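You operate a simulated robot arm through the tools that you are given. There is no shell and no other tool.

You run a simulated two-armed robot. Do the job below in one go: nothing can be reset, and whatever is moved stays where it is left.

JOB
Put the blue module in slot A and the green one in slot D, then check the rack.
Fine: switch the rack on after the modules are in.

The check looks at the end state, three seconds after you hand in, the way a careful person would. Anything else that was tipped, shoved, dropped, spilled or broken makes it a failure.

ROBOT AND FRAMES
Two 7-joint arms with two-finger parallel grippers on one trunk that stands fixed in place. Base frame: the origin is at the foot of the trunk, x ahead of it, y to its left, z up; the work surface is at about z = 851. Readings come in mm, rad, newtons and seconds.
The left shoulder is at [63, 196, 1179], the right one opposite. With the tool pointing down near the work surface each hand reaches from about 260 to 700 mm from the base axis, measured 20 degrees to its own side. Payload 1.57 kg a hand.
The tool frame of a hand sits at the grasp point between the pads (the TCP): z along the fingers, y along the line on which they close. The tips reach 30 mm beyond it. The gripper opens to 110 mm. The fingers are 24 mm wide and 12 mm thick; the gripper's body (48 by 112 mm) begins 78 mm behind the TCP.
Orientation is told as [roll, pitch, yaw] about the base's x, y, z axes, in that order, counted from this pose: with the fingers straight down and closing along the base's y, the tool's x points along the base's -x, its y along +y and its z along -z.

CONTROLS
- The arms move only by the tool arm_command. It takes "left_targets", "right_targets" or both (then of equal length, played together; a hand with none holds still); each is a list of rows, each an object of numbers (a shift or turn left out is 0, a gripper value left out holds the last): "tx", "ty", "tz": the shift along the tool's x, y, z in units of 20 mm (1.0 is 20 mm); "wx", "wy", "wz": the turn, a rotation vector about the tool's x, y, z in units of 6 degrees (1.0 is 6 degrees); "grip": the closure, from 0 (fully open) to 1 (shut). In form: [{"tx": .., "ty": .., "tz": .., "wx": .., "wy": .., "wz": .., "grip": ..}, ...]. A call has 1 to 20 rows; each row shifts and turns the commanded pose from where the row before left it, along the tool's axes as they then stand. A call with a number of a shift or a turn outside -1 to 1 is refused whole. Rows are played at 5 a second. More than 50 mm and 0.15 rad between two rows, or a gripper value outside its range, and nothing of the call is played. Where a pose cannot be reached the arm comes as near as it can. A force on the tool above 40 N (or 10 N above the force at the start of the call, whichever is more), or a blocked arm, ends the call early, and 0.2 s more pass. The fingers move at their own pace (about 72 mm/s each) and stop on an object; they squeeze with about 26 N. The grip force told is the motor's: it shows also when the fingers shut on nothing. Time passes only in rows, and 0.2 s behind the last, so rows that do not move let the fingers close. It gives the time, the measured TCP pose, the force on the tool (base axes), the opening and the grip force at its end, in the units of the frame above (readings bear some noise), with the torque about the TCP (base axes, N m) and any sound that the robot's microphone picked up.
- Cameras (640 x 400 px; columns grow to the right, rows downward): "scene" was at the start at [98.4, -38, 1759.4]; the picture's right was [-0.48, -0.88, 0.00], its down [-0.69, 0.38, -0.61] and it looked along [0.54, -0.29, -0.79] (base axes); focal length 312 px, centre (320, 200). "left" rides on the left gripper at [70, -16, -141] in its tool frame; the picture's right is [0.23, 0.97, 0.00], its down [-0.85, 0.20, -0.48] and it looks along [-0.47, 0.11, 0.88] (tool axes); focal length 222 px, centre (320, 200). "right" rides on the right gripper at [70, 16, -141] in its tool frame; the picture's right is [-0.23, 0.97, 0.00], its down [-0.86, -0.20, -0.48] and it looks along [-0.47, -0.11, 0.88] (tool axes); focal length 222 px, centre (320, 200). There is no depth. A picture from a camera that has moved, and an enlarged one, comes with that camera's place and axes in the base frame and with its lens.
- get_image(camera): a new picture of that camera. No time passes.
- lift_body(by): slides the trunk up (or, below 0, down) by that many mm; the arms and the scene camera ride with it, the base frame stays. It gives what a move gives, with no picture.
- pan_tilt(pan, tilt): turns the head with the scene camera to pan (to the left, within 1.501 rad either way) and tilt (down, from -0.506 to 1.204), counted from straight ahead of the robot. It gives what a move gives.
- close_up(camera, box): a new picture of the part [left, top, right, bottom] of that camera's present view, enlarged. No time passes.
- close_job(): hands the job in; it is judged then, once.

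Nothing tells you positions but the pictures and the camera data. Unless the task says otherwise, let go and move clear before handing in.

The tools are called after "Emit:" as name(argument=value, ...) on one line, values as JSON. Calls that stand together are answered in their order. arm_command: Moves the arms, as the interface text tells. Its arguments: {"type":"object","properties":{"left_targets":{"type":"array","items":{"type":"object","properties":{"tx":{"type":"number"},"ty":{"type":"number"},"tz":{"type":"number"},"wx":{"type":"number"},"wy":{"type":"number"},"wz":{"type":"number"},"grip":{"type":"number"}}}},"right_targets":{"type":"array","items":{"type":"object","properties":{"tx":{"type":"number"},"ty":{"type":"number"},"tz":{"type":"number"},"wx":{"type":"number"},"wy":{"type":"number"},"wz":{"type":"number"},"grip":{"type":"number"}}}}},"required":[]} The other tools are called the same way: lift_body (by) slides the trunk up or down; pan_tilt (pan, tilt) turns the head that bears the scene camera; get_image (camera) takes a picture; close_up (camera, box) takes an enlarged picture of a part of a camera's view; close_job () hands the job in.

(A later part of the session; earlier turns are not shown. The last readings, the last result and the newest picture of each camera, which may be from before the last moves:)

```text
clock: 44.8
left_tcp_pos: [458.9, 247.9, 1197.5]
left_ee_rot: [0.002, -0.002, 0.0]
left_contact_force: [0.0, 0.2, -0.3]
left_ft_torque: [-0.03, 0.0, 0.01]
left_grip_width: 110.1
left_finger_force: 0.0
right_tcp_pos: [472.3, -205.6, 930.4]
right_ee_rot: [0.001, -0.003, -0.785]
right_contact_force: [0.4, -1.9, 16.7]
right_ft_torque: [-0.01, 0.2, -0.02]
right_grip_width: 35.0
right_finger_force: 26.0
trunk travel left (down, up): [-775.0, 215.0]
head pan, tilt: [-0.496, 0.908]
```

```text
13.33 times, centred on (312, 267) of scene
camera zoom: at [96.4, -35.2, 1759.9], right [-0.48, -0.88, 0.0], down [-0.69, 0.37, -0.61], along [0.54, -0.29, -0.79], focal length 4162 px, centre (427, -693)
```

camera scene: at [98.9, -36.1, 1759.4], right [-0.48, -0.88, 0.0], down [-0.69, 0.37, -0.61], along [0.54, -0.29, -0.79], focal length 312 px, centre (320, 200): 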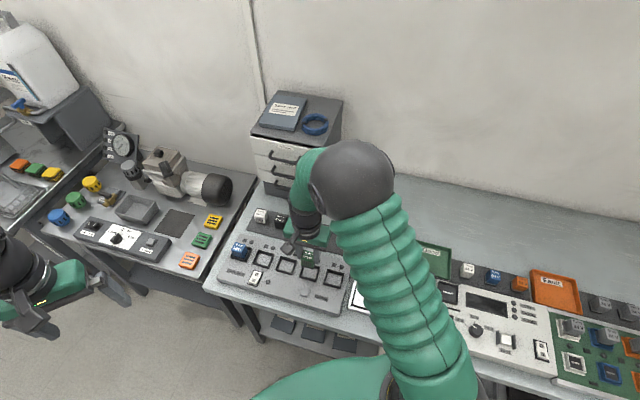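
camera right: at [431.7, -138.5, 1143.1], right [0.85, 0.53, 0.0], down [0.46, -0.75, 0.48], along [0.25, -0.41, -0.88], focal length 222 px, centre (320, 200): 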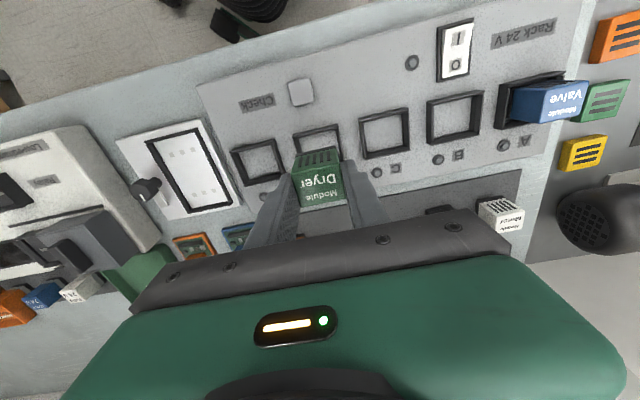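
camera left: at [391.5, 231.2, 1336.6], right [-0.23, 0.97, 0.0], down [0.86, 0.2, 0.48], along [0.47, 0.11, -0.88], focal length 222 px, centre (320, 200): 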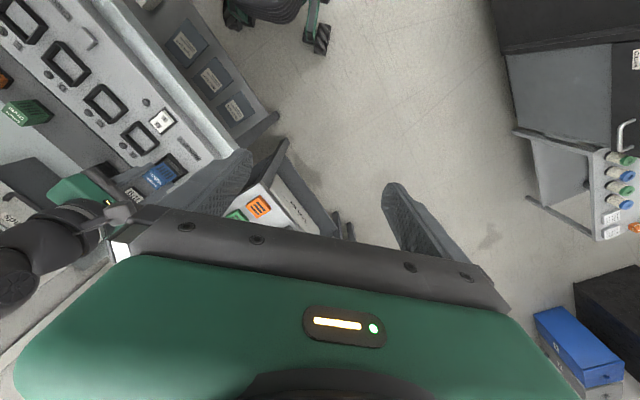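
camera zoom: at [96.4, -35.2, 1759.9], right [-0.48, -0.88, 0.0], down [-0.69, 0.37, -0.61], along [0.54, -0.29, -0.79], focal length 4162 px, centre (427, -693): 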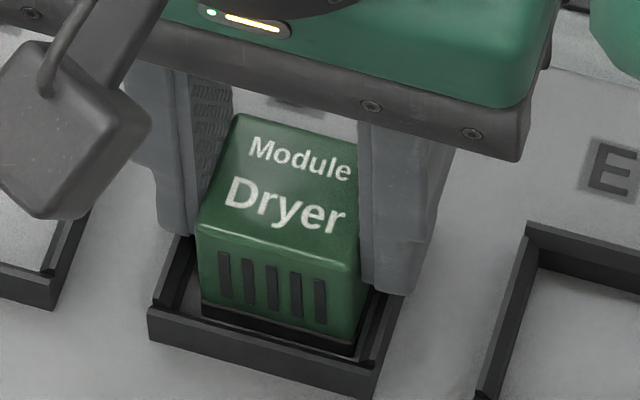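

Green has touched the floor at the same height as blue, with 17 N upward. I'll ease off the force and release it gently.

Emit:
arm_command(right_targets=[{"tz": -0.06}, {"tz": -0.06}, {}, {"grip": 0.65}, {}, {"grip": 0.6}, {"grip": 0.5}, {"grip": 0.46}, {}])

Emit:
close_up(camera="right", box=[220, 100, 420, 225])

Emit:
close_up(camera="scene", box=[292, 252, 332, 282])

```text
clock: 46.8
left_tcp_pos: [460.7, 245.4, 1195.2]
left_ee_rot: [-0.001, -0.001, -0.001]
left_contact_force: [-0.1, 0.0, 0.5]
left_ft_torque: [-0.02, -0.01, -0.02]
left_grip_width: 109.9
left_finger_force: 0.2
right_tcp_pos: [472.6, -204.6, 930.3]
right_ee_rot: [-0.002, 0.001, -0.784]
right_contact_force: [0.0, -0.4, -0.2]
right_ft_torque: [-0.01, 0.02, 0.0]
right_grip_width: 59.5
right_finger_force: 0.1
trunk travel left (down, up): [-775.0, 215.0]
head pan, tilt: [-0.496, 0.908]
```

```text
3.20 times, centred on (320, 162) of right
camera zoom: at [433.3, -142.0, 1071.4], right [0.85, 0.53, 0.0], down [0.46, -0.75, 0.48], along [0.25, -0.41, -0.88], focal length 711 px, centre (320, 320)
```

zoom: 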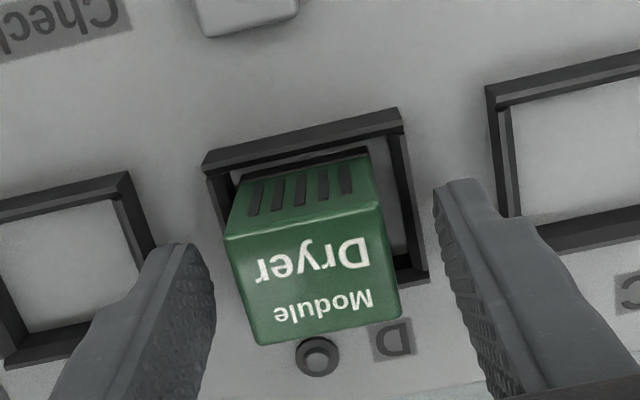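

```text
13.33 times, centred on (312, 267) of scene
camera zoom: at [98.7, -36.0, 1759.4], right [-0.48, -0.88, 0.0], down [-0.69, 0.37, -0.61], along [0.54, -0.29, -0.79], focal length 4162 px, centre (427, -693)
```

zoom: 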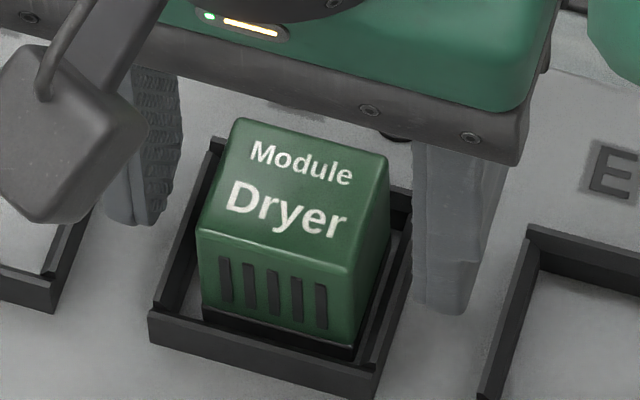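

Green is seated upright in slot D. I'll rise clear and verify both modules before moving on to the switch.

Emit:
arm_command(right_targets=[{"tz": -0.5}, {"tz": -1}, {"tz": -1}, {"tz": -1}, {"tz": -1}, {}])

Emit:
get_image(camera="right")

Emit:
close_up(camera="right", box=[230, 60, 430, 185])

Emit:
close_up(camera="scene", box=[210, 225, 350, 312])

```text
clock: 48.2
left_tcp_pos: [461.0, 248.2, 1195.8]
left_ee_rot: [-0.001, 0.001, 0.0]
left_contact_force: [-0.5, 0.2, -0.4]
left_ft_torque: [0.0, -0.01, -0.01]
left_grip_width: 110.1
left_finger_force: 0.0
right_tcp_pos: [472.3, -205.2, 1019.7]
right_ee_rot: [0.0, -0.001, -0.785]
right_contact_force: [-0.3, -0.7, -0.6]
right_ft_torque: [0.01, 0.01, 0.01]
right_grip_width: 59.2
right_finger_force: 0.1
trunk travel left (down, up): [-775.0, 215.0]
head pan, tilt: [-0.496, 0.908]
```

```text
taken
camera right: at [433.6, -143.6, 1162.4], right [0.85, 0.53, 0.0], down [0.46, -0.75, 0.48], along [0.25, -0.41, -0.88], focal length 222 px, centre (320, 200)
```

right: 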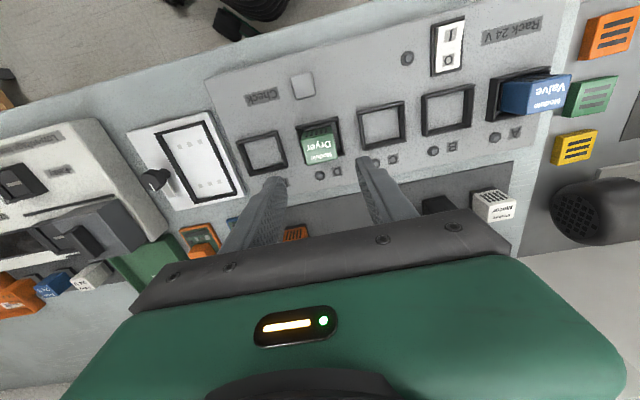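

```text
3.20 times, centred on (330, 122) of right
camera zoom: at [433.6, -143.6, 1162.4], right [0.85, 0.53, 0.0], down [0.46, -0.75, 0.48], along [0.25, -0.41, -0.88], focal length 711 px, centre (288, 448)
```

zoom: 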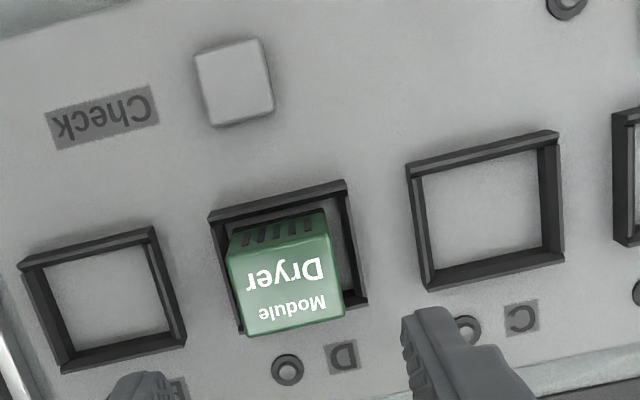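

```text
4.57 times, centred on (280, 268) of scene
camera zoom: at [98.7, -35.8, 1759.4], right [-0.48, -0.88, 0.0], down [-0.69, 0.37, -0.61], along [0.54, -0.29, -0.79], focal length 1427 px, centre (503, -113)
```

zoom: 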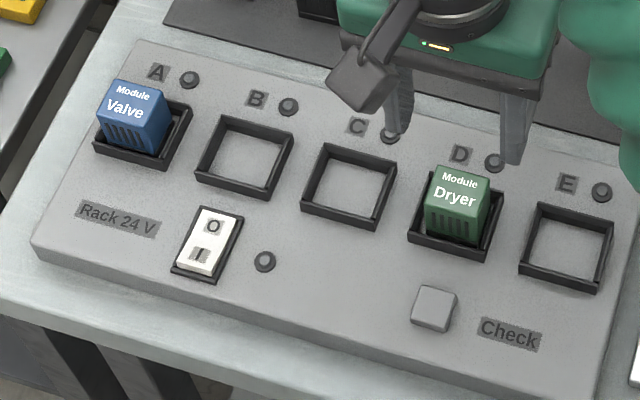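

Both modules are in the right slots, A and D. Now I'll measure the rocker switch and the Check button.

Emit:
close_up(camera="right", box=[390, 0, 500, 90])

Emit:
close_up(camera="scene", box=[240, 262, 272, 290])

Emit:
close_up(camera="left", box=[140, 95, 190, 145])

```text
4.44 times, centred on (445, 45) of right
camera zoom: at [433.6, -143.6, 1162.4], right [0.85, 0.53, 0.0], down [0.46, -0.75, 0.48], along [0.25, -0.41, -0.88], focal length 987 px, centre (-236, 889)
```

zoom: 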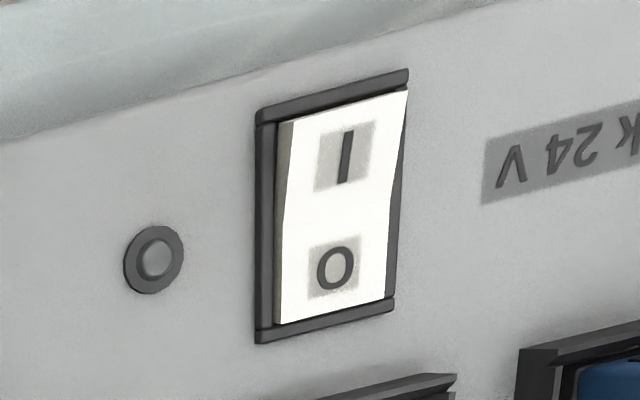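

```text
14.29 times, centred on (256, 276) of scene
camera zoom: at [98.7, -35.8, 1759.4], right [-0.48, -0.88, 0.0], down [-0.69, 0.37, -0.61], along [0.54, -0.29, -0.79], focal length 4459 px, centre (1234, -886)
```

zoom: 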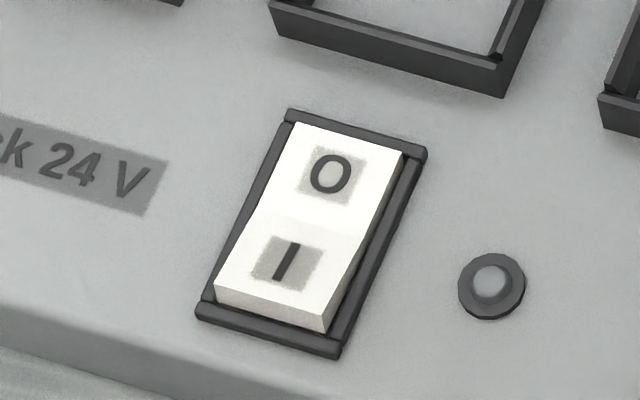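

```text
8.00 times, centred on (165, 120) of left
camera zoom: at [391.7, 230.5, 1336.6], right [-0.23, 0.97, 0.0], down [0.86, 0.2, 0.48], along [0.47, 0.11, -0.88], focal length 1777 px, centre (1560, 840)
```

zoom: 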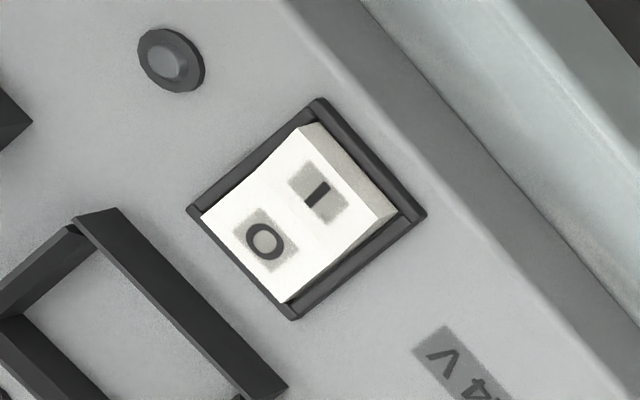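

The rocker's I end is raised, so the rack is off. The I label is about 78 mm forward and 150 mm toward +y of the hand. I'll close the fingers, move above the I half and tilt the hand 15° so that only the front fingertip edge presses the I end.

Emit:
arm_command(right_targets=[{"tx": 0.391, "ty": 0.7475, "grip": 1.0}, {"tx": 0.391, "ty": 0.7475}, {"tx": 0.391, "ty": 0.7475}, {"tx": 0.391, "ty": 0.7475}, {"tx": 0.391, "ty": 0.7475}, {"tx": 0.391, "ty": 0.7475}, {"tx": 0.391, "ty": 0.7475}, {"tx": 0.391, "ty": 0.7475}, {"tx": 0.391, "ty": 0.7475}, {"tx": 0.391, "ty": 0.7475}, {"wy": -0.5}, {"wy": -0.5}, {"wy": -0.5}, {"wy": -0.5}, {"wy": -0.5}, {}])

Emit:
get_image(camera="right")

Emit:
get_image(camera="scene")

Emit:
close_up(camera="right", box=[250, 90, 390, 210])

```text
clock: 51.5
left_tcp_pos: [458.3, 247.2, 1197.1]
left_ee_rot: [0.001, -0.004, -0.001]
left_contact_force: [-1.0, 0.1, 0.3]
left_ft_torque: [0.0, 0.01, -0.02]
left_grip_width: 110.1
left_finger_force: 0.1
right_tcp_pos: [545.4, -114.7, 1033.5]
right_ee_rot: [0.027, -0.262, -0.952]
right_contact_force: [0.0, 0.0, 0.4]
right_ft_torque: [0.02, 0.0, -0.01]
right_grip_width: 0.2
right_finger_force: 21.4
trunk travel left (down, up): [-775.0, 215.0]
head pan, tilt: [-0.496, 0.908]
stopped in row 16 (right hand): the arm was blocked; the commanded pose is now the measured one
```

```text
taken
camera right: at [494.3, -21.8, 1152.2], right [0.92, 0.39, 0.09], down [0.23, -0.7, 0.68], along [0.32, -0.6, -0.73], focal length 222 px, centre (320, 200)
```

right: 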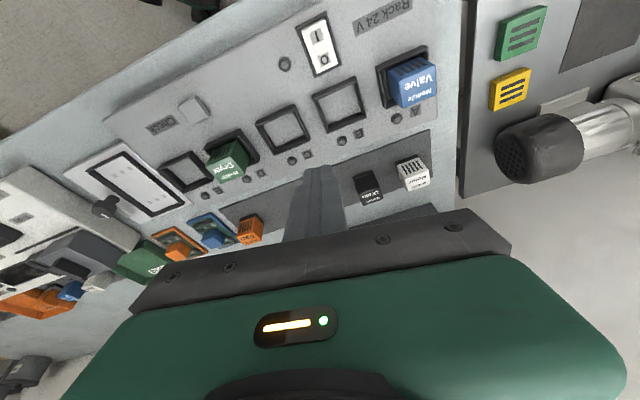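

```text
taken
camera scene: at [98.6, -35.5, 1759.6], right [-0.48, -0.88, 0.0], down [-0.69, 0.37, -0.61], along [0.54, -0.29, -0.79], focal length 312 px, centre (320, 200)
```

scene: 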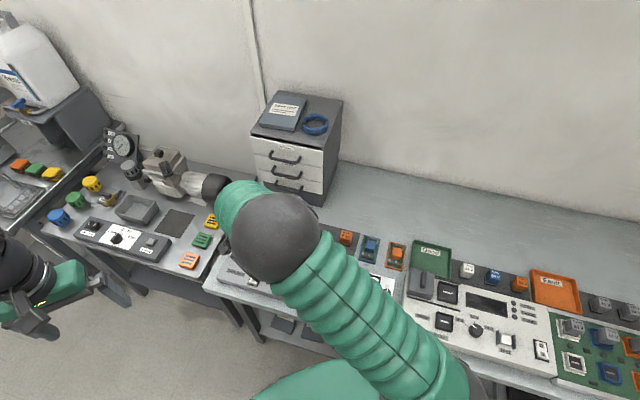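

```text
3.33 times, centred on (320, 150) of right
camera zoom: at [494.3, -21.8, 1152.2], right [0.92, 0.39, 0.09], down [0.23, -0.7, 0.68], along [0.32, -0.6, -0.73], focal length 740 px, centre (320, 367)
```

zoom: 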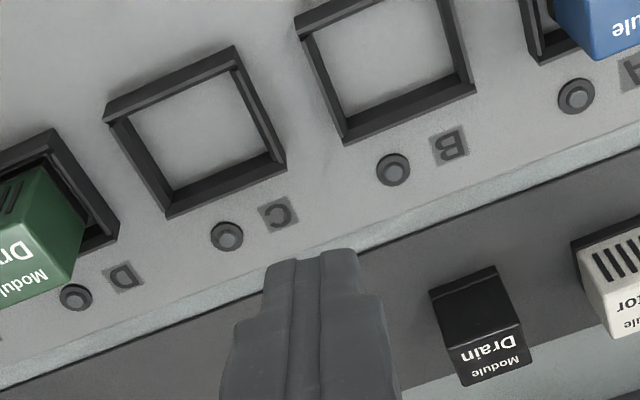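

The hand could not reach that tilted pose: the arm was blocked and stopped about 70 mm short, still above the panel with nothing touched. I'll undo the tilt, then square the yaw back up.

Emit:
arm_command(right_targets=[{"wy": 0.5}, {"wy": 0.5}, {"wy": 0.5}, {"wy": 0.5}, {"wy": 0.5}, {"wz": -0.4}, {"wz": -0.4}, {"wz": -0.4}, {"wz": -0.4}, {}])

Emit:
get_image(camera="scene")

Emit:
get_image(camera="right")

```text
clock: 53.7
left_tcp_pos: [458.0, 246.4, 1196.1]
left_ee_rot: [0.001, -0.002, 0.0]
left_contact_force: [-0.4, 0.0, -0.9]
left_ft_torque: [0.0, -0.01, -0.02]
left_grip_width: 109.9
left_finger_force: 0.0
right_tcp_pos: [542.2, -106.5, 1029.9]
right_ee_rot: [0.024, -0.003, -0.763]
right_contact_force: [-0.4, 0.2, 0.4]
right_ft_torque: [-0.02, 0.02, 0.0]
right_grip_width: 0.0
right_finger_force: 21.5
trunk travel left (down, up): [-775.0, 215.0]
head pan, tilt: [-0.496, 0.908]
```

```text
taken
camera scene: at [98.8, -35.3, 1759.5], right [-0.48, -0.88, 0.0], down [-0.69, 0.37, -0.61], along [0.54, -0.29, -0.79], focal length 312 px, centre (320, 200)
```

scene: 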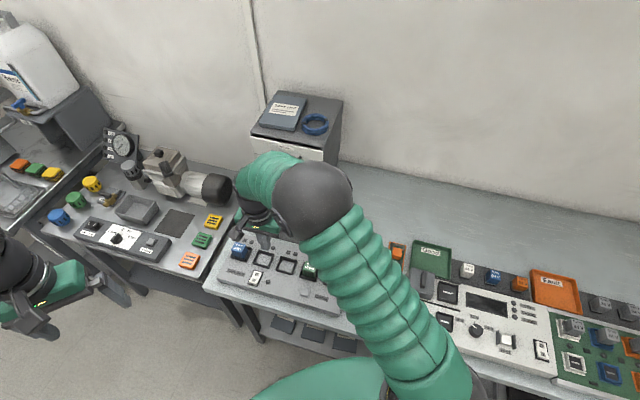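

```text
taken
camera right: at [500.2, -48.2, 1173.5], right [0.84, 0.55, 0.02], down [0.47, -0.74, 0.48], along [0.28, -0.39, -0.88], focal length 222 px, centre (320, 200)
```

right: 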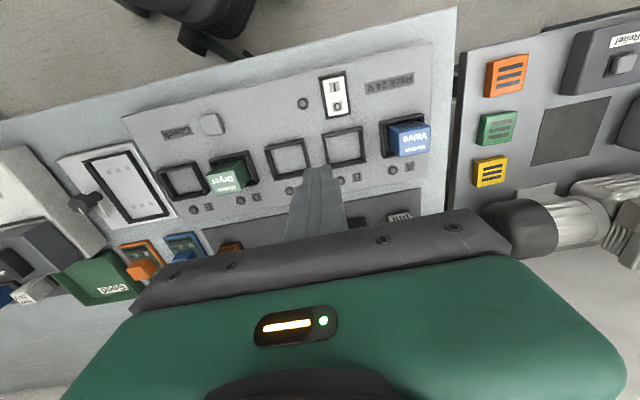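

The hand is square again. I'll take out the remaining 1° errors and move it, untilted, to above the outer end of the I half.

Emit:
arm_command(right_targets=[{"wz": 0.21, "wx": 0.23}, {}, {"tx": 0.652, "ty": 0.304}, {"tx": 0.652, "ty": 0.304}, {"tx": 0.652, "ty": 0.304}, {"tx": 0.652, "ty": 0.304}, {"tx": 0.652, "ty": 0.304}, {}, {}])

Emit:
get_image(camera="right")

Emit:
close_up(camera="right", box=[250, 60, 390, 210])

```text
clock: 55.7
left_tcp_pos: [459.1, 247.1, 1197.0]
left_ee_rot: [-0.002, -0.002, 0.0]
left_contact_force: [-0.3, 0.3, -0.4]
left_ft_torque: [0.0, -0.01, 0.02]
left_grip_width: 109.8
left_finger_force: 0.1
right_tcp_pos: [517.3, -40.4, 1029.8]
right_ee_rot: [0.0, -0.003, -0.784]
right_contact_force: [-0.5, 0.0, -0.2]
right_ft_torque: [-0.02, 0.01, 0.03]
right_grip_width: 0.1
right_finger_force: 21.6
trunk travel left (down, up): [-775.0, 215.0]
head pan, tilt: [-0.496, 0.908]
```

```text
taken
camera right: at [478.9, 22.1, 1171.2], right [0.85, 0.53, 0.0], down [0.46, -0.74, 0.48], along [0.25, -0.41, -0.88], focal length 222 px, centre (320, 200)
```

right: 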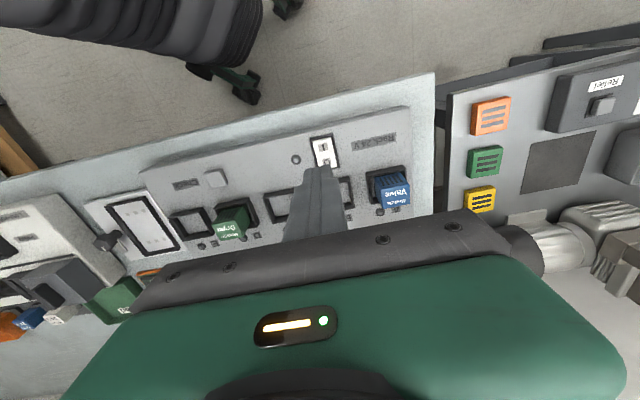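

```text
2.67 times, centred on (320, 135) of right
camera zoom: at [478.9, 22.1, 1171.2], right [0.85, 0.53, 0.0], down [0.46, -0.74, 0.48], along [0.25, -0.41, -0.88], focal length 592 px, centre (320, 373)
```

zoom: 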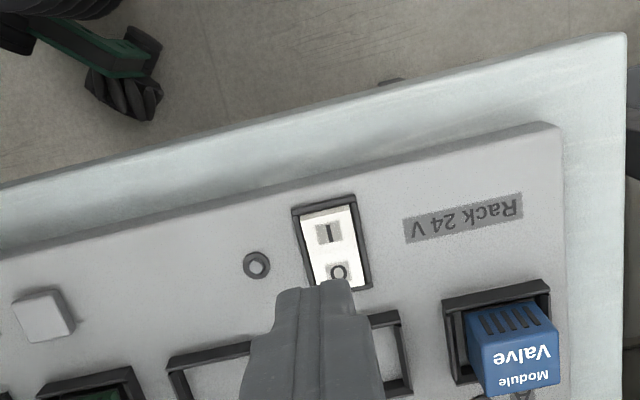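

The hand reached this point without trouble. The closed fingertips are over the I half, about 3 mm off sideways. I'll correct that and come down to just above the rocker.

Emit:
arm_command(right_targets=[{"tx": 0.1, "ty": 0.14}, {"tz": 1}, {"tz": 1}, {"tz": 1}, {"tz": 0.8}, {"tz": 0.4}, {}])

Emit:
close_up(camera="right", box=[250, 90, 390, 210])

Emit:
close_up(camera="scene", box=[225, 250, 285, 300])

Emit:
close_up(camera="left", box=[120, 80, 220, 160])

```text
clock: 57.3
left_tcp_pos: [459.6, 249.2, 1197.2]
left_ee_rot: [-0.002, -0.001, 0.001]
left_contact_force: [0.3, 0.1, 0.3]
left_ft_torque: [0.01, -0.02, 0.0]
left_grip_width: 110.0
left_finger_force: 0.1
right_tcp_pos: [519.2, -35.7, 946.7]
right_ee_rot: [-0.003, -0.002, -0.786]
right_contact_force: [-0.5, 0.4, 0.5]
right_ft_torque: [0.02, 0.0, 0.02]
right_grip_width: 0.0
right_finger_force: 21.5
trunk travel left (down, up): [-775.0, 215.0]
head pan, tilt: [-0.496, 0.908]
```

```text
3.33 times, centred on (320, 150) of right
camera zoom: at [479.8, 27.2, 1088.0], right [0.85, 0.53, 0.0], down [0.46, -0.74, 0.48], along [0.25, -0.41, -0.88], focal length 740 px, centre (320, 367)
```

zoom: 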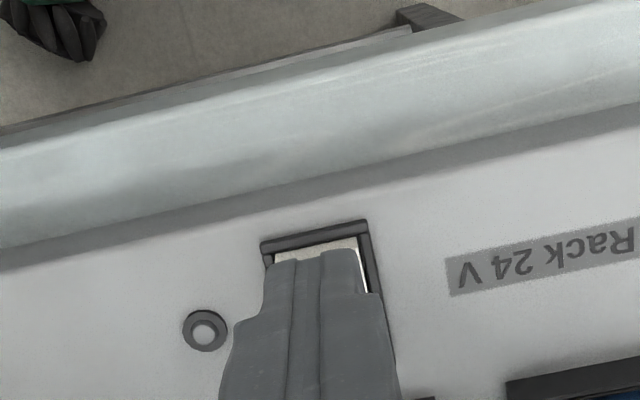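

```text
8.00 times, centred on (255, 275) of scene
camera zoom: at [98.6, -34.8, 1759.5], right [-0.48, -0.88, 0.0], down [-0.69, 0.37, -0.61], along [0.54, -0.29, -0.79], focal length 2497 px, centre (840, -400)
```

zoom: 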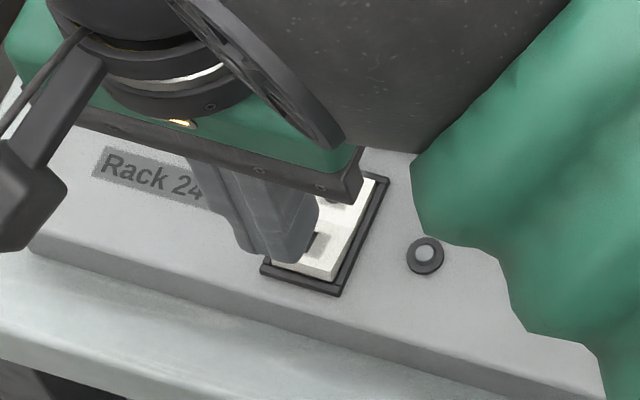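

```text
5.00 times, centred on (170, 120) of left
camera zoom: at [389.4, 231.3, 1337.2], right [-0.23, 0.97, 0.0], down [0.85, 0.2, 0.48], along [0.47, 0.11, -0.88], focal length 1111 px, centre (1070, 600)
```

zoom: 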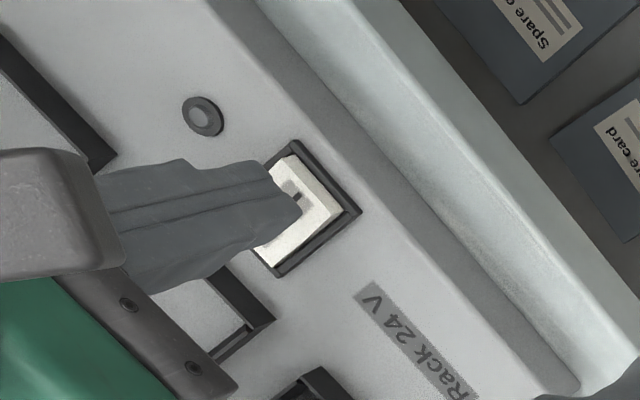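

The fingertips line up with the I end, about 20 mm above it. I'll press down slowly.

Emit:
arm_command(right_targets=[{"tz": 0.25}, {"tz": 0.25}, {"tz": 0.25}, {"tz": 0.2}, {"tz": 0.1}, {"tz": 0.1}, {}])

Emit:
close_up(camera="left", box=[120, 80, 220, 160])

Emit:
close_up(camera="scene", box=[225, 250, 285, 300])

```text
clock: 58.9
left_tcp_pos: [458.8, 248.0, 1195.8]
left_ee_rot: [-0.002, -0.004, 0.0]
left_contact_force: [-0.8, 0.3, -0.8]
left_ft_torque: [-0.05, 0.02, -0.02]
left_grip_width: 110.1
left_finger_force: 0.0
right_tcp_pos: [518.9, -37.5, 922.7]
right_ee_rot: [-0.002, -0.002, -0.785]
right_contact_force: [0.3, 0.2, 0.3]
right_ft_torque: [-0.01, 0.01, 0.0]
right_grip_width: 0.0
right_finger_force: 21.2
trunk travel left (down, up): [-775.0, 215.0]
head pan, tilt: [-0.496, 0.908]
```

```text
5.00 times, centred on (170, 120) of left
camera zoom: at [389.8, 231.3, 1337.1], right [-0.23, 0.97, 0.0], down [0.85, 0.2, 0.48], along [0.47, 0.11, -0.88], focal length 1111 px, centre (1070, 600)
```

zoom: 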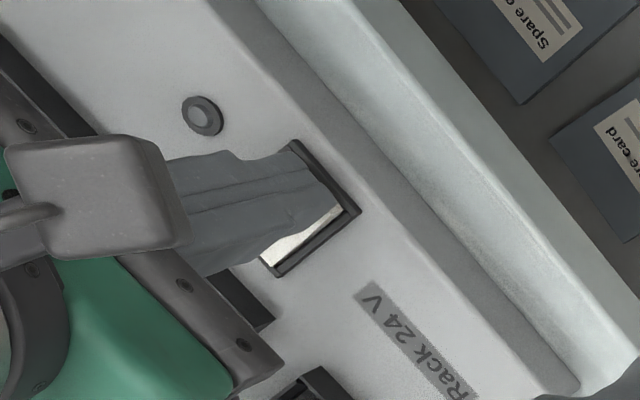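

```text
8.00 times, centred on (255, 275) of scene
camera zoom: at [99.0, -34.8, 1759.5], right [-0.48, -0.88, 0.0], down [-0.69, 0.37, -0.61], along [0.54, -0.29, -0.79], focal length 2497 px, centre (840, -400)
```

zoom: 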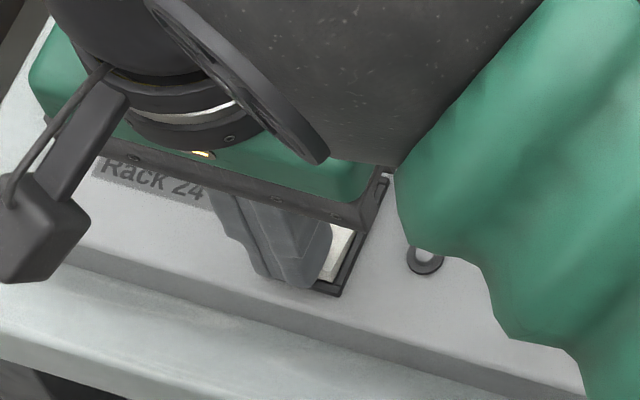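

No contact at tip height 893 yet. I'll continue in 2 mm steps.

Emit:
arm_command(right_targets=[{"tz": 0.1}, {"tz": 0.1}, {"tz": 0.05}, {}])

Emit:
close_up(camera="scene", box=[225, 250, 285, 300])

Emit:
close_up(camera="left", box=[120, 80, 220, 160])

```text
clock: 59.9
left_tcp_pos: [460.1, 248.4, 1195.9]
left_ee_rot: [-0.001, -0.002, 0.0]
left_contact_force: [0.4, 0.0, 1.4]
left_ft_torque: [0.0, -0.01, 0.02]
left_grip_width: 110.1
left_finger_force: 0.0
right_tcp_pos: [519.5, -38.1, 919.6]
right_ee_rot: [-0.001, -0.006, -0.785]
right_contact_force: [0.2, 1.1, 1.7]
right_ft_torque: [0.07, 0.05, 0.02]
right_grip_width: 0.2
right_finger_force: 21.5
trunk travel left (down, up): [-775.0, 215.0]
head pan, tilt: [-0.496, 0.908]
```

```text
8.00 times, centred on (255, 275) of scene
camera zoom: at [98.7, -34.4, 1759.5], right [-0.48, -0.88, 0.0], down [-0.69, 0.37, -0.61], along [0.54, -0.29, -0.79], focal length 2497 px, centre (840, -400)
```

zoom: 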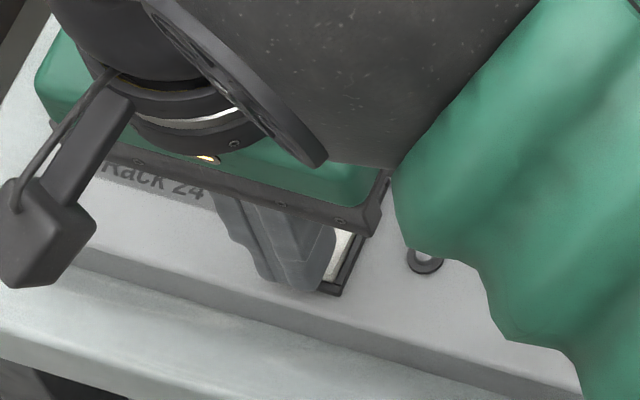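

```text
5.00 times, centred on (170, 120) of left
camera zoom: at [389.7, 231.6, 1337.1], right [-0.23, 0.97, 0.0], down [0.85, 0.2, 0.48], along [0.47, 0.11, -0.88], focal length 1111 px, centre (1070, 600)
```

zoom: 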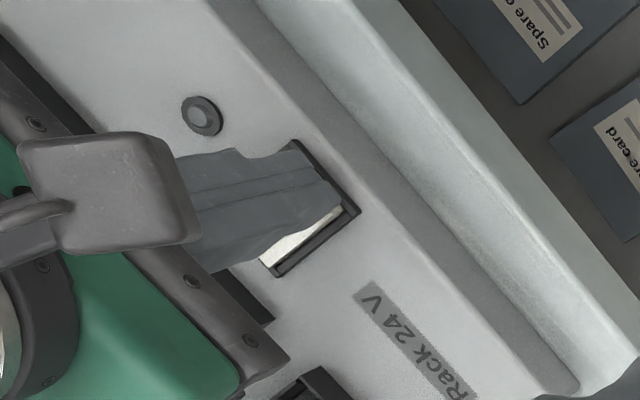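

Contact is starting, with a force of about 2 N. I'll press a few millimetres further and watch the force.

Emit:
arm_command(right_targets=[{"tz": 0.07}, {"tz": 0.07}, {"tz": 0.06}, {}])

Emit:
close_up(camera="scene", box=[225, 250, 285, 300])

Emit:
close_up(camera="left", box=[145, 95, 195, 140])

```text
clock: 60.9
left_tcp_pos: [457.5, 248.5, 1196.8]
left_ee_rot: [0.0, -0.004, 0.0]
left_contact_force: [0.4, 0.4, -0.2]
left_ft_torque: [-0.02, -0.01, -0.02]
left_grip_width: 109.9
left_finger_force: 0.0
right_tcp_pos: [519.1, -37.4, 917.7]
right_ee_rot: [0.004, -0.008, -0.784]
right_contact_force: [0.4, -2.1, 20.0]
right_ft_torque: [-0.26, -0.16, 0.13]
right_grip_width: 0.0
right_finger_force: 21.4
trunk travel left (down, up): [-775.0, 215.0]
head pan, tilt: [-0.496, 0.908]
```

```text
8.00 times, centred on (255, 275) of scene
camera zoom: at [94.7, -35.2, 1760.0], right [-0.48, -0.88, 0.0], down [-0.69, 0.37, -0.62], along [0.54, -0.29, -0.79], focal length 2497 px, centre (840, -400)
```

zoom: 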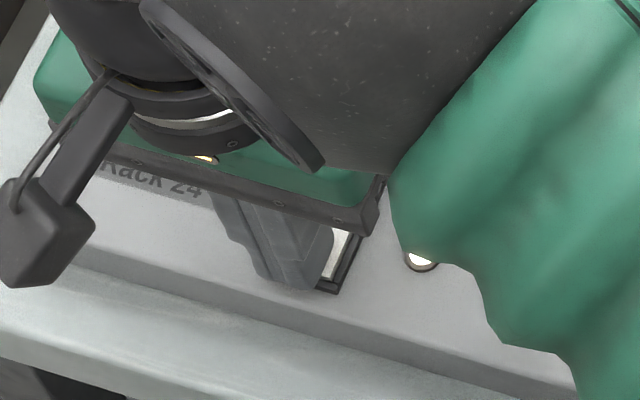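

```text
8.89 times, centred on (170, 118) of left
camera zoom: at [387.6, 230.9, 1338.2], right [-0.23, 0.97, 0.0], down [0.85, 0.2, 0.48], along [0.47, 0.11, -0.88], focal length 1974 px, centre (1653, 933)
```

zoom: 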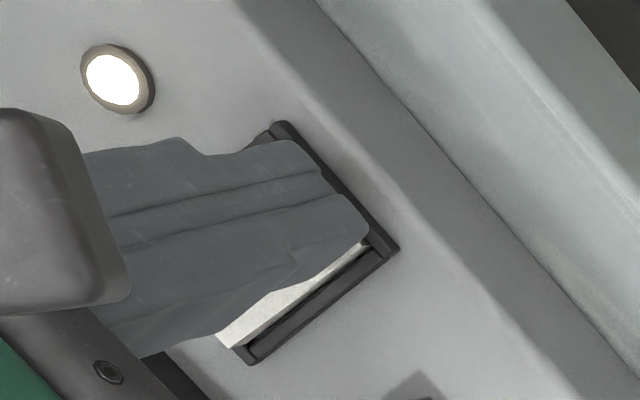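

The power lamp beside the rocker is lit, so the rack is on. I'll lift straight off and confirm the rocker stays at I.

Emit:
arm_command(right_targets=[{"tz": -0.3}, {"tz": -0.7}, {"tz": -1}, {"tz": -1}, {"tz": -1}, {"tz": -1}, {}])

Emit:
get_image(camera="right")

Emit:
close_up(camera="left", box=[60, 40, 220, 200])

Emit:
close_up(camera="scene", box=[210, 225, 350, 312])

```text
clock: 62.5
left_tcp_pos: [458.8, 248.6, 1197.3]
left_ee_rot: [-0.004, -0.001, -0.001]
left_contact_force: [0.3, -0.3, 0.0]
left_ft_torque: [-0.02, 0.03, -0.02]
left_grip_width: 109.8
left_finger_force: 0.1
right_tcp_pos: [519.6, -36.9, 1015.9]
right_ee_rot: [-0.001, -0.005, -0.784]
right_contact_force: [-1.0, -0.4, 0.5]
right_ft_torque: [0.0, 0.01, 0.01]
right_grip_width: 0.0
right_finger_force: 21.0
trunk travel left (down, up): [-775.0, 215.0]
head pan, tilt: [-0.496, 0.908]
```

```text
taken
camera right: at [480.8, 26.6, 1157.2], right [0.85, 0.53, 0.0], down [0.46, -0.74, 0.48], along [0.25, -0.41, -0.88], focal length 222 px, centre (320, 200)
```

right: 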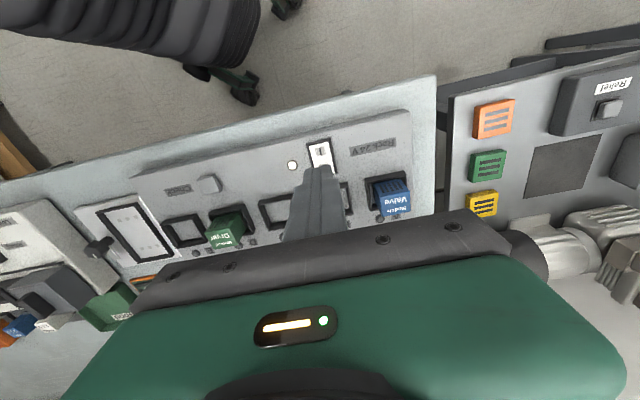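

```text
2.50 times, centred on (140, 120) of left
camera zoom: at [390.3, 231.2, 1336.9], right [-0.23, 0.97, 0.0], down [0.85, 0.2, 0.48], along [0.47, 0.11, -0.88], focal length 555 px, centre (770, 400)
```

zoom: 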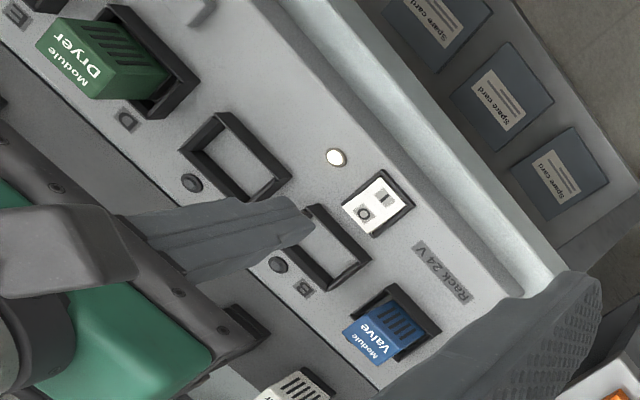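

```text
4.57 times, centred on (280, 268) of scene
camera zoom: at [99.3, -34.9, 1759.4], right [-0.48, -0.88, 0.0], down [-0.7, 0.37, -0.61], along [0.54, -0.29, -0.79], focal length 1427 px, centre (503, -113)
```

zoom: 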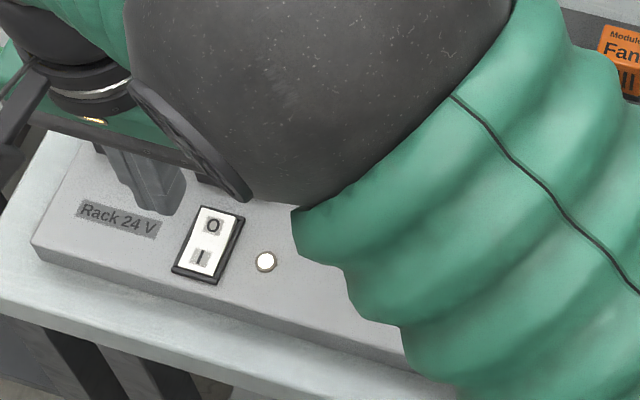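

The rack is on and the rocker stays at I. Next I'll move the closed fingers above the Check button at about [422, -160].

Emit:
arm_command(right_targets=[{"tx": -0.1125, "ty": -0.975}, {"tx": -0.1125, "ty": -0.975}, {"tx": -0.1125, "ty": -0.975}, {"tx": -0.1125, "ty": -0.975}, {"tx": -0.1125, "ty": -0.975}, {"tx": -0.1125, "ty": -0.975}, {"tx": -0.1125, "ty": -0.975}, {"tx": -0.1125, "ty": -0.975}, {}, {}])

Emit:
get_image(camera="right")

Emit:
close_up(camera="right", box=[250, 90, 390, 210])

Emit:
close_up(camera="scene", box=[210, 225, 350, 312])

```text
clock: 64.7
left_tcp_pos: [459.3, 246.8, 1196.8]
left_ee_rot: [-0.001, -0.001, 0.0]
left_contact_force: [0.3, 0.1, -0.1]
left_ft_torque: [-0.01, 0.03, 0.01]
left_grip_width: 110.0
left_finger_force: 0.0
right_tcp_pos: [422.5, -160.0, 1015.0]
right_ee_rot: [0.0, -0.005, -0.784]
right_contact_force: [-0.1, 0.6, -0.1]
right_ft_torque: [-0.03, -0.02, -0.01]
right_grip_width: 0.0
right_finger_force: 20.9
trunk travel left (down, up): [-775.0, 215.0]
head pan, tilt: [-0.496, 0.908]
```

```text
taken
camera right: at [383.8, -96.9, 1156.0], right [0.85, 0.53, 0.0], down [0.46, -0.74, 0.48], along [0.25, -0.41, -0.88], focal length 222 px, centre (320, 200)
```

right: 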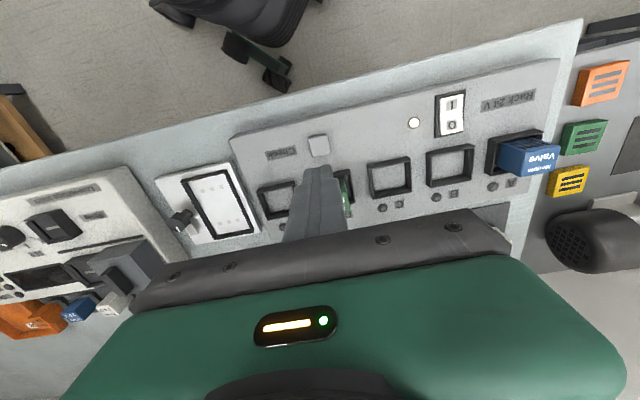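

```text
3.33 times, centred on (320, 150) of right
camera zoom: at [383.8, -96.9, 1156.0], right [0.85, 0.53, 0.0], down [0.46, -0.74, 0.48], along [0.25, -0.41, -0.88], focal length 740 px, centre (320, 367)
```

zoom: 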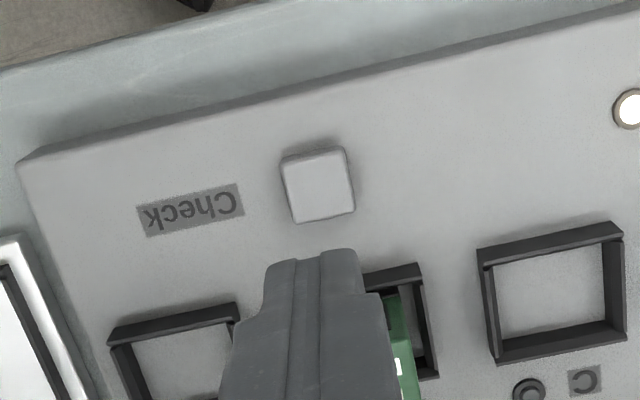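

```text
4.57 times, centred on (280, 268) of scene
camera zoom: at [98.7, -35.4, 1759.5], right [-0.48, -0.88, 0.0], down [-0.69, 0.37, -0.61], along [0.54, -0.29, -0.79], focal length 1427 px, centre (503, -113)
```

zoom: 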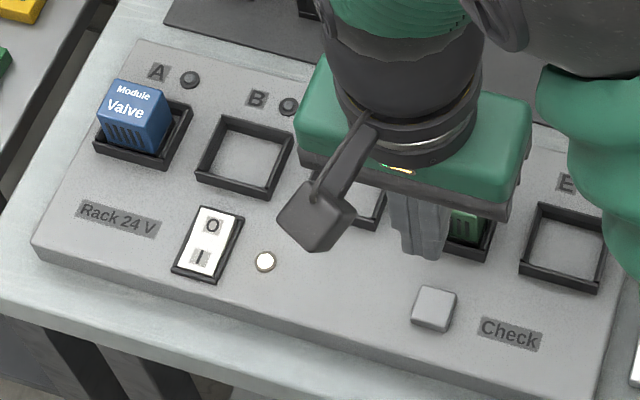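

The button is centred under the fingertips to within 2 mm. I'll correct that and come down to just above it.

Emit:
arm_command(right_targets=[{"tx": 0.09}, {"tz": 1}, {"tz": 1}, {"tz": 1}, {"tz": 0.6}, {"tz": 0.25}, {"tz": 0.25}, {}])

Emit:
close_up(camera="right", box=[250, 90, 390, 210])

Emit:
close_up(camera="scene", box=[270, 250, 340, 310])

```text
clock: 66.5
left_tcp_pos: [458.1, 247.2, 1196.0]
left_ee_rot: [-0.002, -0.001, -0.001]
left_contact_force: [-0.4, -0.2, 0.5]
left_ft_torque: [-0.04, 0.01, 0.03]
left_grip_width: 110.2
left_finger_force: 0.0
right_tcp_pos: [422.0, -159.4, 934.3]
right_ee_rot: [-0.001, -0.004, -0.784]
right_contact_force: [-0.2, -0.5, -0.3]
right_ft_torque: [0.02, -0.02, 0.0]
right_grip_width: 0.0
right_finger_force: 21.7
trunk travel left (down, up): [-775.0, 215.0]
head pan, tilt: [-0.496, 0.908]
```

```text
3.33 times, centred on (320, 150) of right
camera zoom: at [382.2, -95.7, 1074.9], right [0.85, 0.53, 0.0], down [0.46, -0.74, 0.48], along [0.26, -0.41, -0.88], focal length 740 px, centre (320, 367)
```

zoom: 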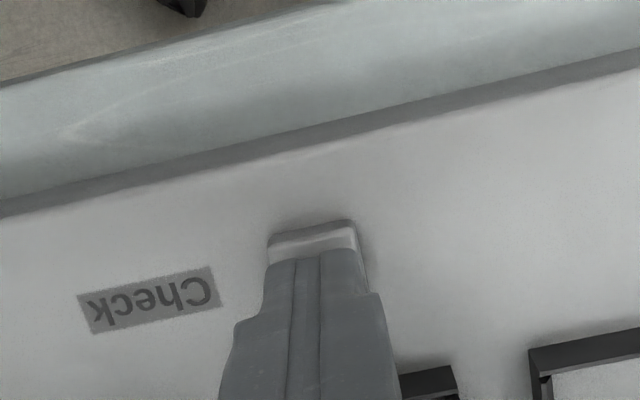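

```text
6.67 times, centred on (305, 280) of scene
camera zoom: at [98.6, -35.7, 1759.5], right [-0.48, -0.88, 0.0], down [-0.69, 0.37, -0.61], along [0.54, -0.29, -0.79], focal length 2081 px, centre (420, -333)
```

zoom: 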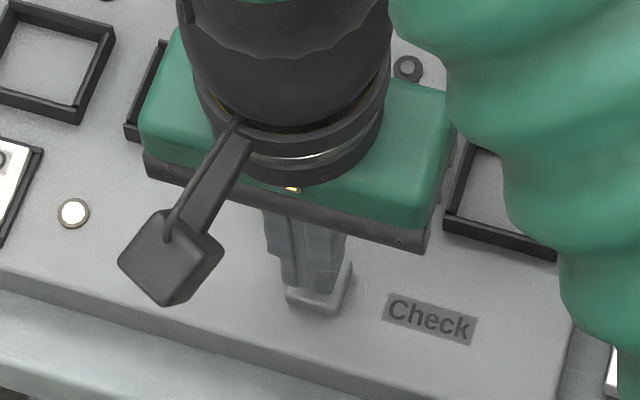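

The tips are over the button, about 12 mm above it. I'll press down slowly.

Emit:
arm_command(right_targets=[{"tz": 0.15}, {"tz": 0.15}, {"tz": 0.1}, {"tz": 0.1}, {}])

Emit:
get_image(camera="scene")

```text
clock: 67.7
left_tcp_pos: [459.0, 248.3, 1196.8]
left_ee_rot: [0.0, -0.002, 0.001]
left_contact_force: [0.2, 0.2, -0.3]
left_ft_torque: [0.0, -0.01, 0.0]
left_grip_width: 110.0
left_finger_force: 0.1
right_tcp_pos: [420.1, -157.7, 924.8]
right_ee_rot: [0.001, -0.004, -0.782]
right_contact_force: [0.6, -0.6, -0.5]
right_ft_torque: [-0.03, 0.02, 0.0]
right_grip_width: 0.0
right_finger_force: 20.9
trunk travel left (down, up): [-775.0, 215.0]
head pan, tilt: [-0.496, 0.908]
```

```text
taken
camera scene: at [98.6, -35.6, 1759.5], right [-0.48, -0.88, 0.0], down [-0.69, 0.37, -0.61], along [0.54, -0.29, -0.79], focal length 312 px, centre (320, 200)
```

scene: 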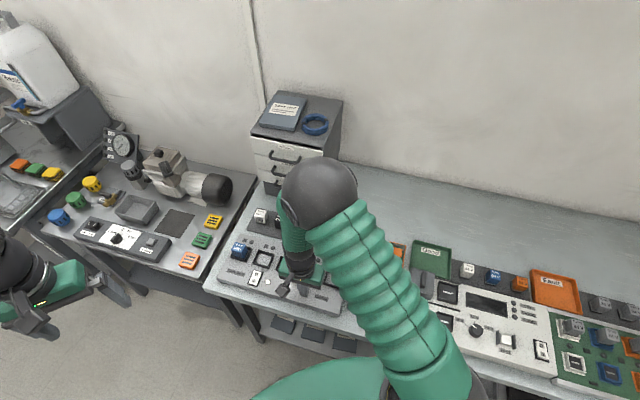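

Emit:
arm_command(right_targets=[{"tz": 0.1}, {"tz": 0.1}, {"tz": 0.1}, {}])

Emit:
close_up(camera="scene", box=[210, 225, 350, 312])

Emit:
close_up(camera="left", box=[0, 0, 220, 200])

```text
clock: 68.7
left_tcp_pos: [459.5, 247.7, 1196.7]
left_ee_rot: [0.001, -0.002, 0.001]
left_contact_force: [0.0, -0.7, 0.6]
left_ft_torque: [0.02, -0.02, 0.0]
left_grip_width: 110.2
left_finger_force: 0.1
right_tcp_pos: [420.8, -158.6, 918.2]
right_ee_rot: [0.001, -0.003, -0.785]
right_contact_force: [-0.7, -0.1, 1.3]
right_ft_torque: [0.05, 0.03, -0.03]
right_grip_width: 0.0
right_finger_force: 21.1
trunk travel left (down, up): [-775.0, 215.0]
head pan, tilt: [-0.496, 0.908]
heard: click
```

```text
4.57 times, centred on (280, 268) of scene
camera zoom: at [98.0, -35.5, 1759.5], right [-0.48, -0.88, 0.0], down [-0.69, 0.37, -0.61], along [0.54, -0.29, -0.79], focal length 1427 px, centre (503, -113)
```

zoom: 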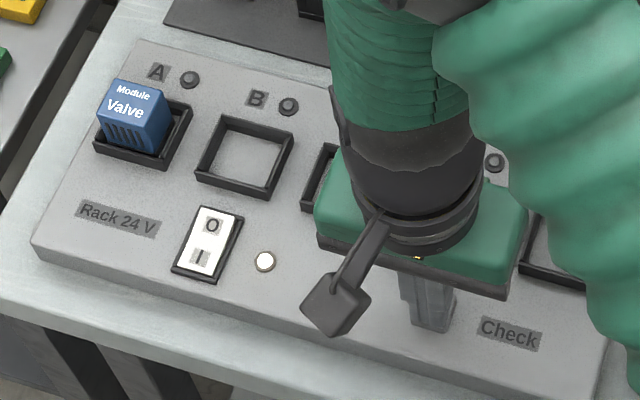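

```text
2.00 times, centred on (110, 100) of left
camera zoom: at [389.4, 230.7, 1337.3], right [-0.23, 0.97, 0.0], down [0.85, 0.2, 0.48], along [0.47, 0.11, -0.88], focal length 444 px, centre (740, 400)
```

zoom: 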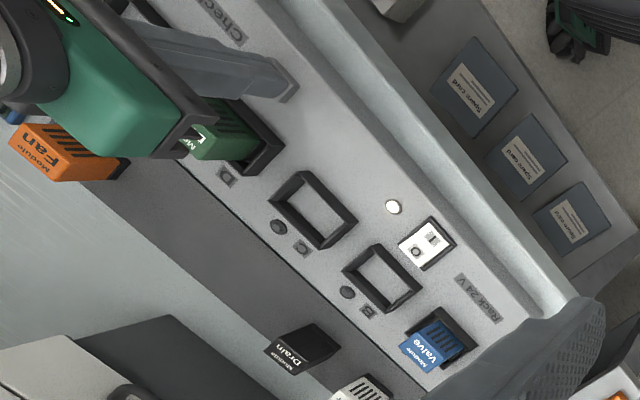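

There was a click: the button went down with about 1 N. Lamp A is still dark in this picture, so I'll hold briefly and look again.

Emit:
arm_command(right_targets=[{}, {}, {}, {}, {}])

Emit:
close_up(camera="scene", box=[210, 225, 350, 312])

Emit:
close_up(camera="right", box=[250, 90, 450, 215])

```text
clock: 69.9
left_tcp_pos: [458.8, 248.5, 1195.5]
left_ee_rot: [0.0, -0.001, 0.0]
left_contact_force: [-1.2, 0.5, 0.2]
left_ft_torque: [-0.02, 0.0, 0.01]
left_grip_width: 110.1
left_finger_force: 0.1
right_tcp_pos: [421.1, -158.6, 918.7]
right_ee_rot: [0.002, -0.002, -0.783]
right_contact_force: [-0.4, -0.1, 1.5]
right_ft_torque: [0.07, 0.04, 0.03]
right_grip_width: 0.0
right_finger_force: 21.3
trunk travel left (down, up): [-775.0, 215.0]
head pan, tilt: [-0.496, 0.908]
```

```text
4.57 times, centred on (280, 268) of scene
camera zoom: at [98.2, -35.6, 1759.5], right [-0.48, -0.88, 0.0], down [-0.69, 0.37, -0.61], along [0.54, -0.29, -0.79], focal length 1427 px, centre (503, -113)
```

zoom: 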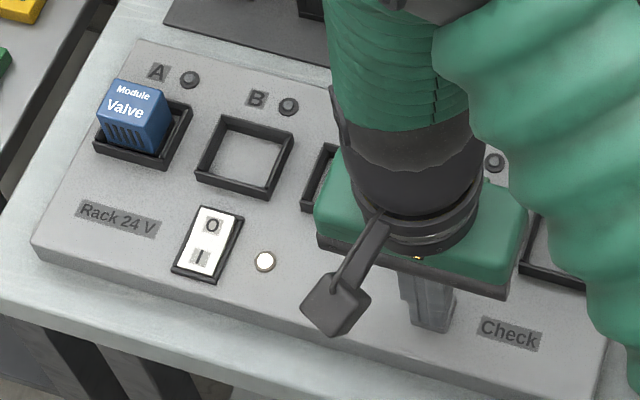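

```text
3.20 times, centred on (350, 152) of right
camera zoom: at [382.0, -95.9, 1058.8], right [0.85, 0.53, 0.0], down [0.46, -0.74, 0.48], along [0.26, -0.41, -0.88], focal length 711 px, centre (224, 352)
```

zoom: 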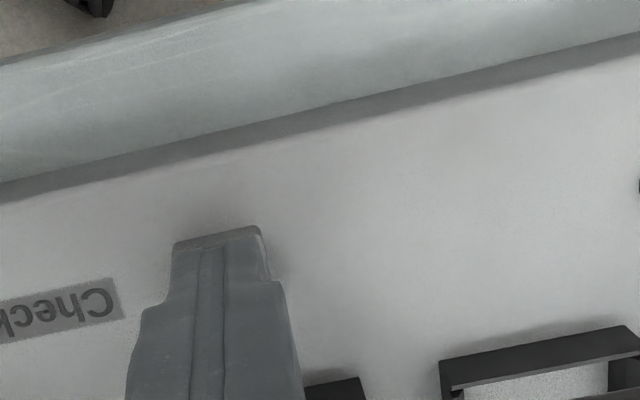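

Lamps A and D are still dark. I'll press the button a little deeper to be sure it has its full stroke.

Emit:
arm_command(right_targets=[{"tz": 0.05}, {"tz": 0.05}, {}])

Emit:
close_up(camera="scene", box=[210, 225, 350, 312])

```text
clock: 70.7
left_tcp_pos: [458.4, 247.2, 1196.6]
left_ee_rot: [0.001, -0.003, 0.0]
left_contact_force: [-0.4, 0.2, 0.6]
left_ft_torque: [0.0, -0.04, 0.01]
left_grip_width: 109.9
left_finger_force: 0.0
right_tcp_pos: [420.6, -159.1, 913.7]
right_ee_rot: [0.001, -0.006, -0.786]
right_contact_force: [-2.0, -0.9, 9.0]
right_ft_torque: [0.02, 0.07, -0.01]
right_grip_width: 0.0
right_finger_force: 21.3
trunk travel left (down, up): [-775.0, 215.0]
head pan, tilt: [-0.496, 0.908]
```

```text
4.57 times, centred on (280, 268) of scene
camera zoom: at [97.0, -35.3, 1759.7], right [-0.48, -0.88, 0.0], down [-0.69, 0.37, -0.61], along [0.54, -0.29, -0.79], focal length 1427 px, centre (503, -113)
```

zoom: 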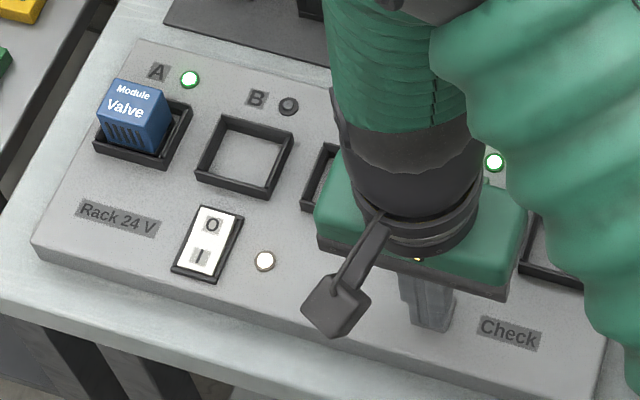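

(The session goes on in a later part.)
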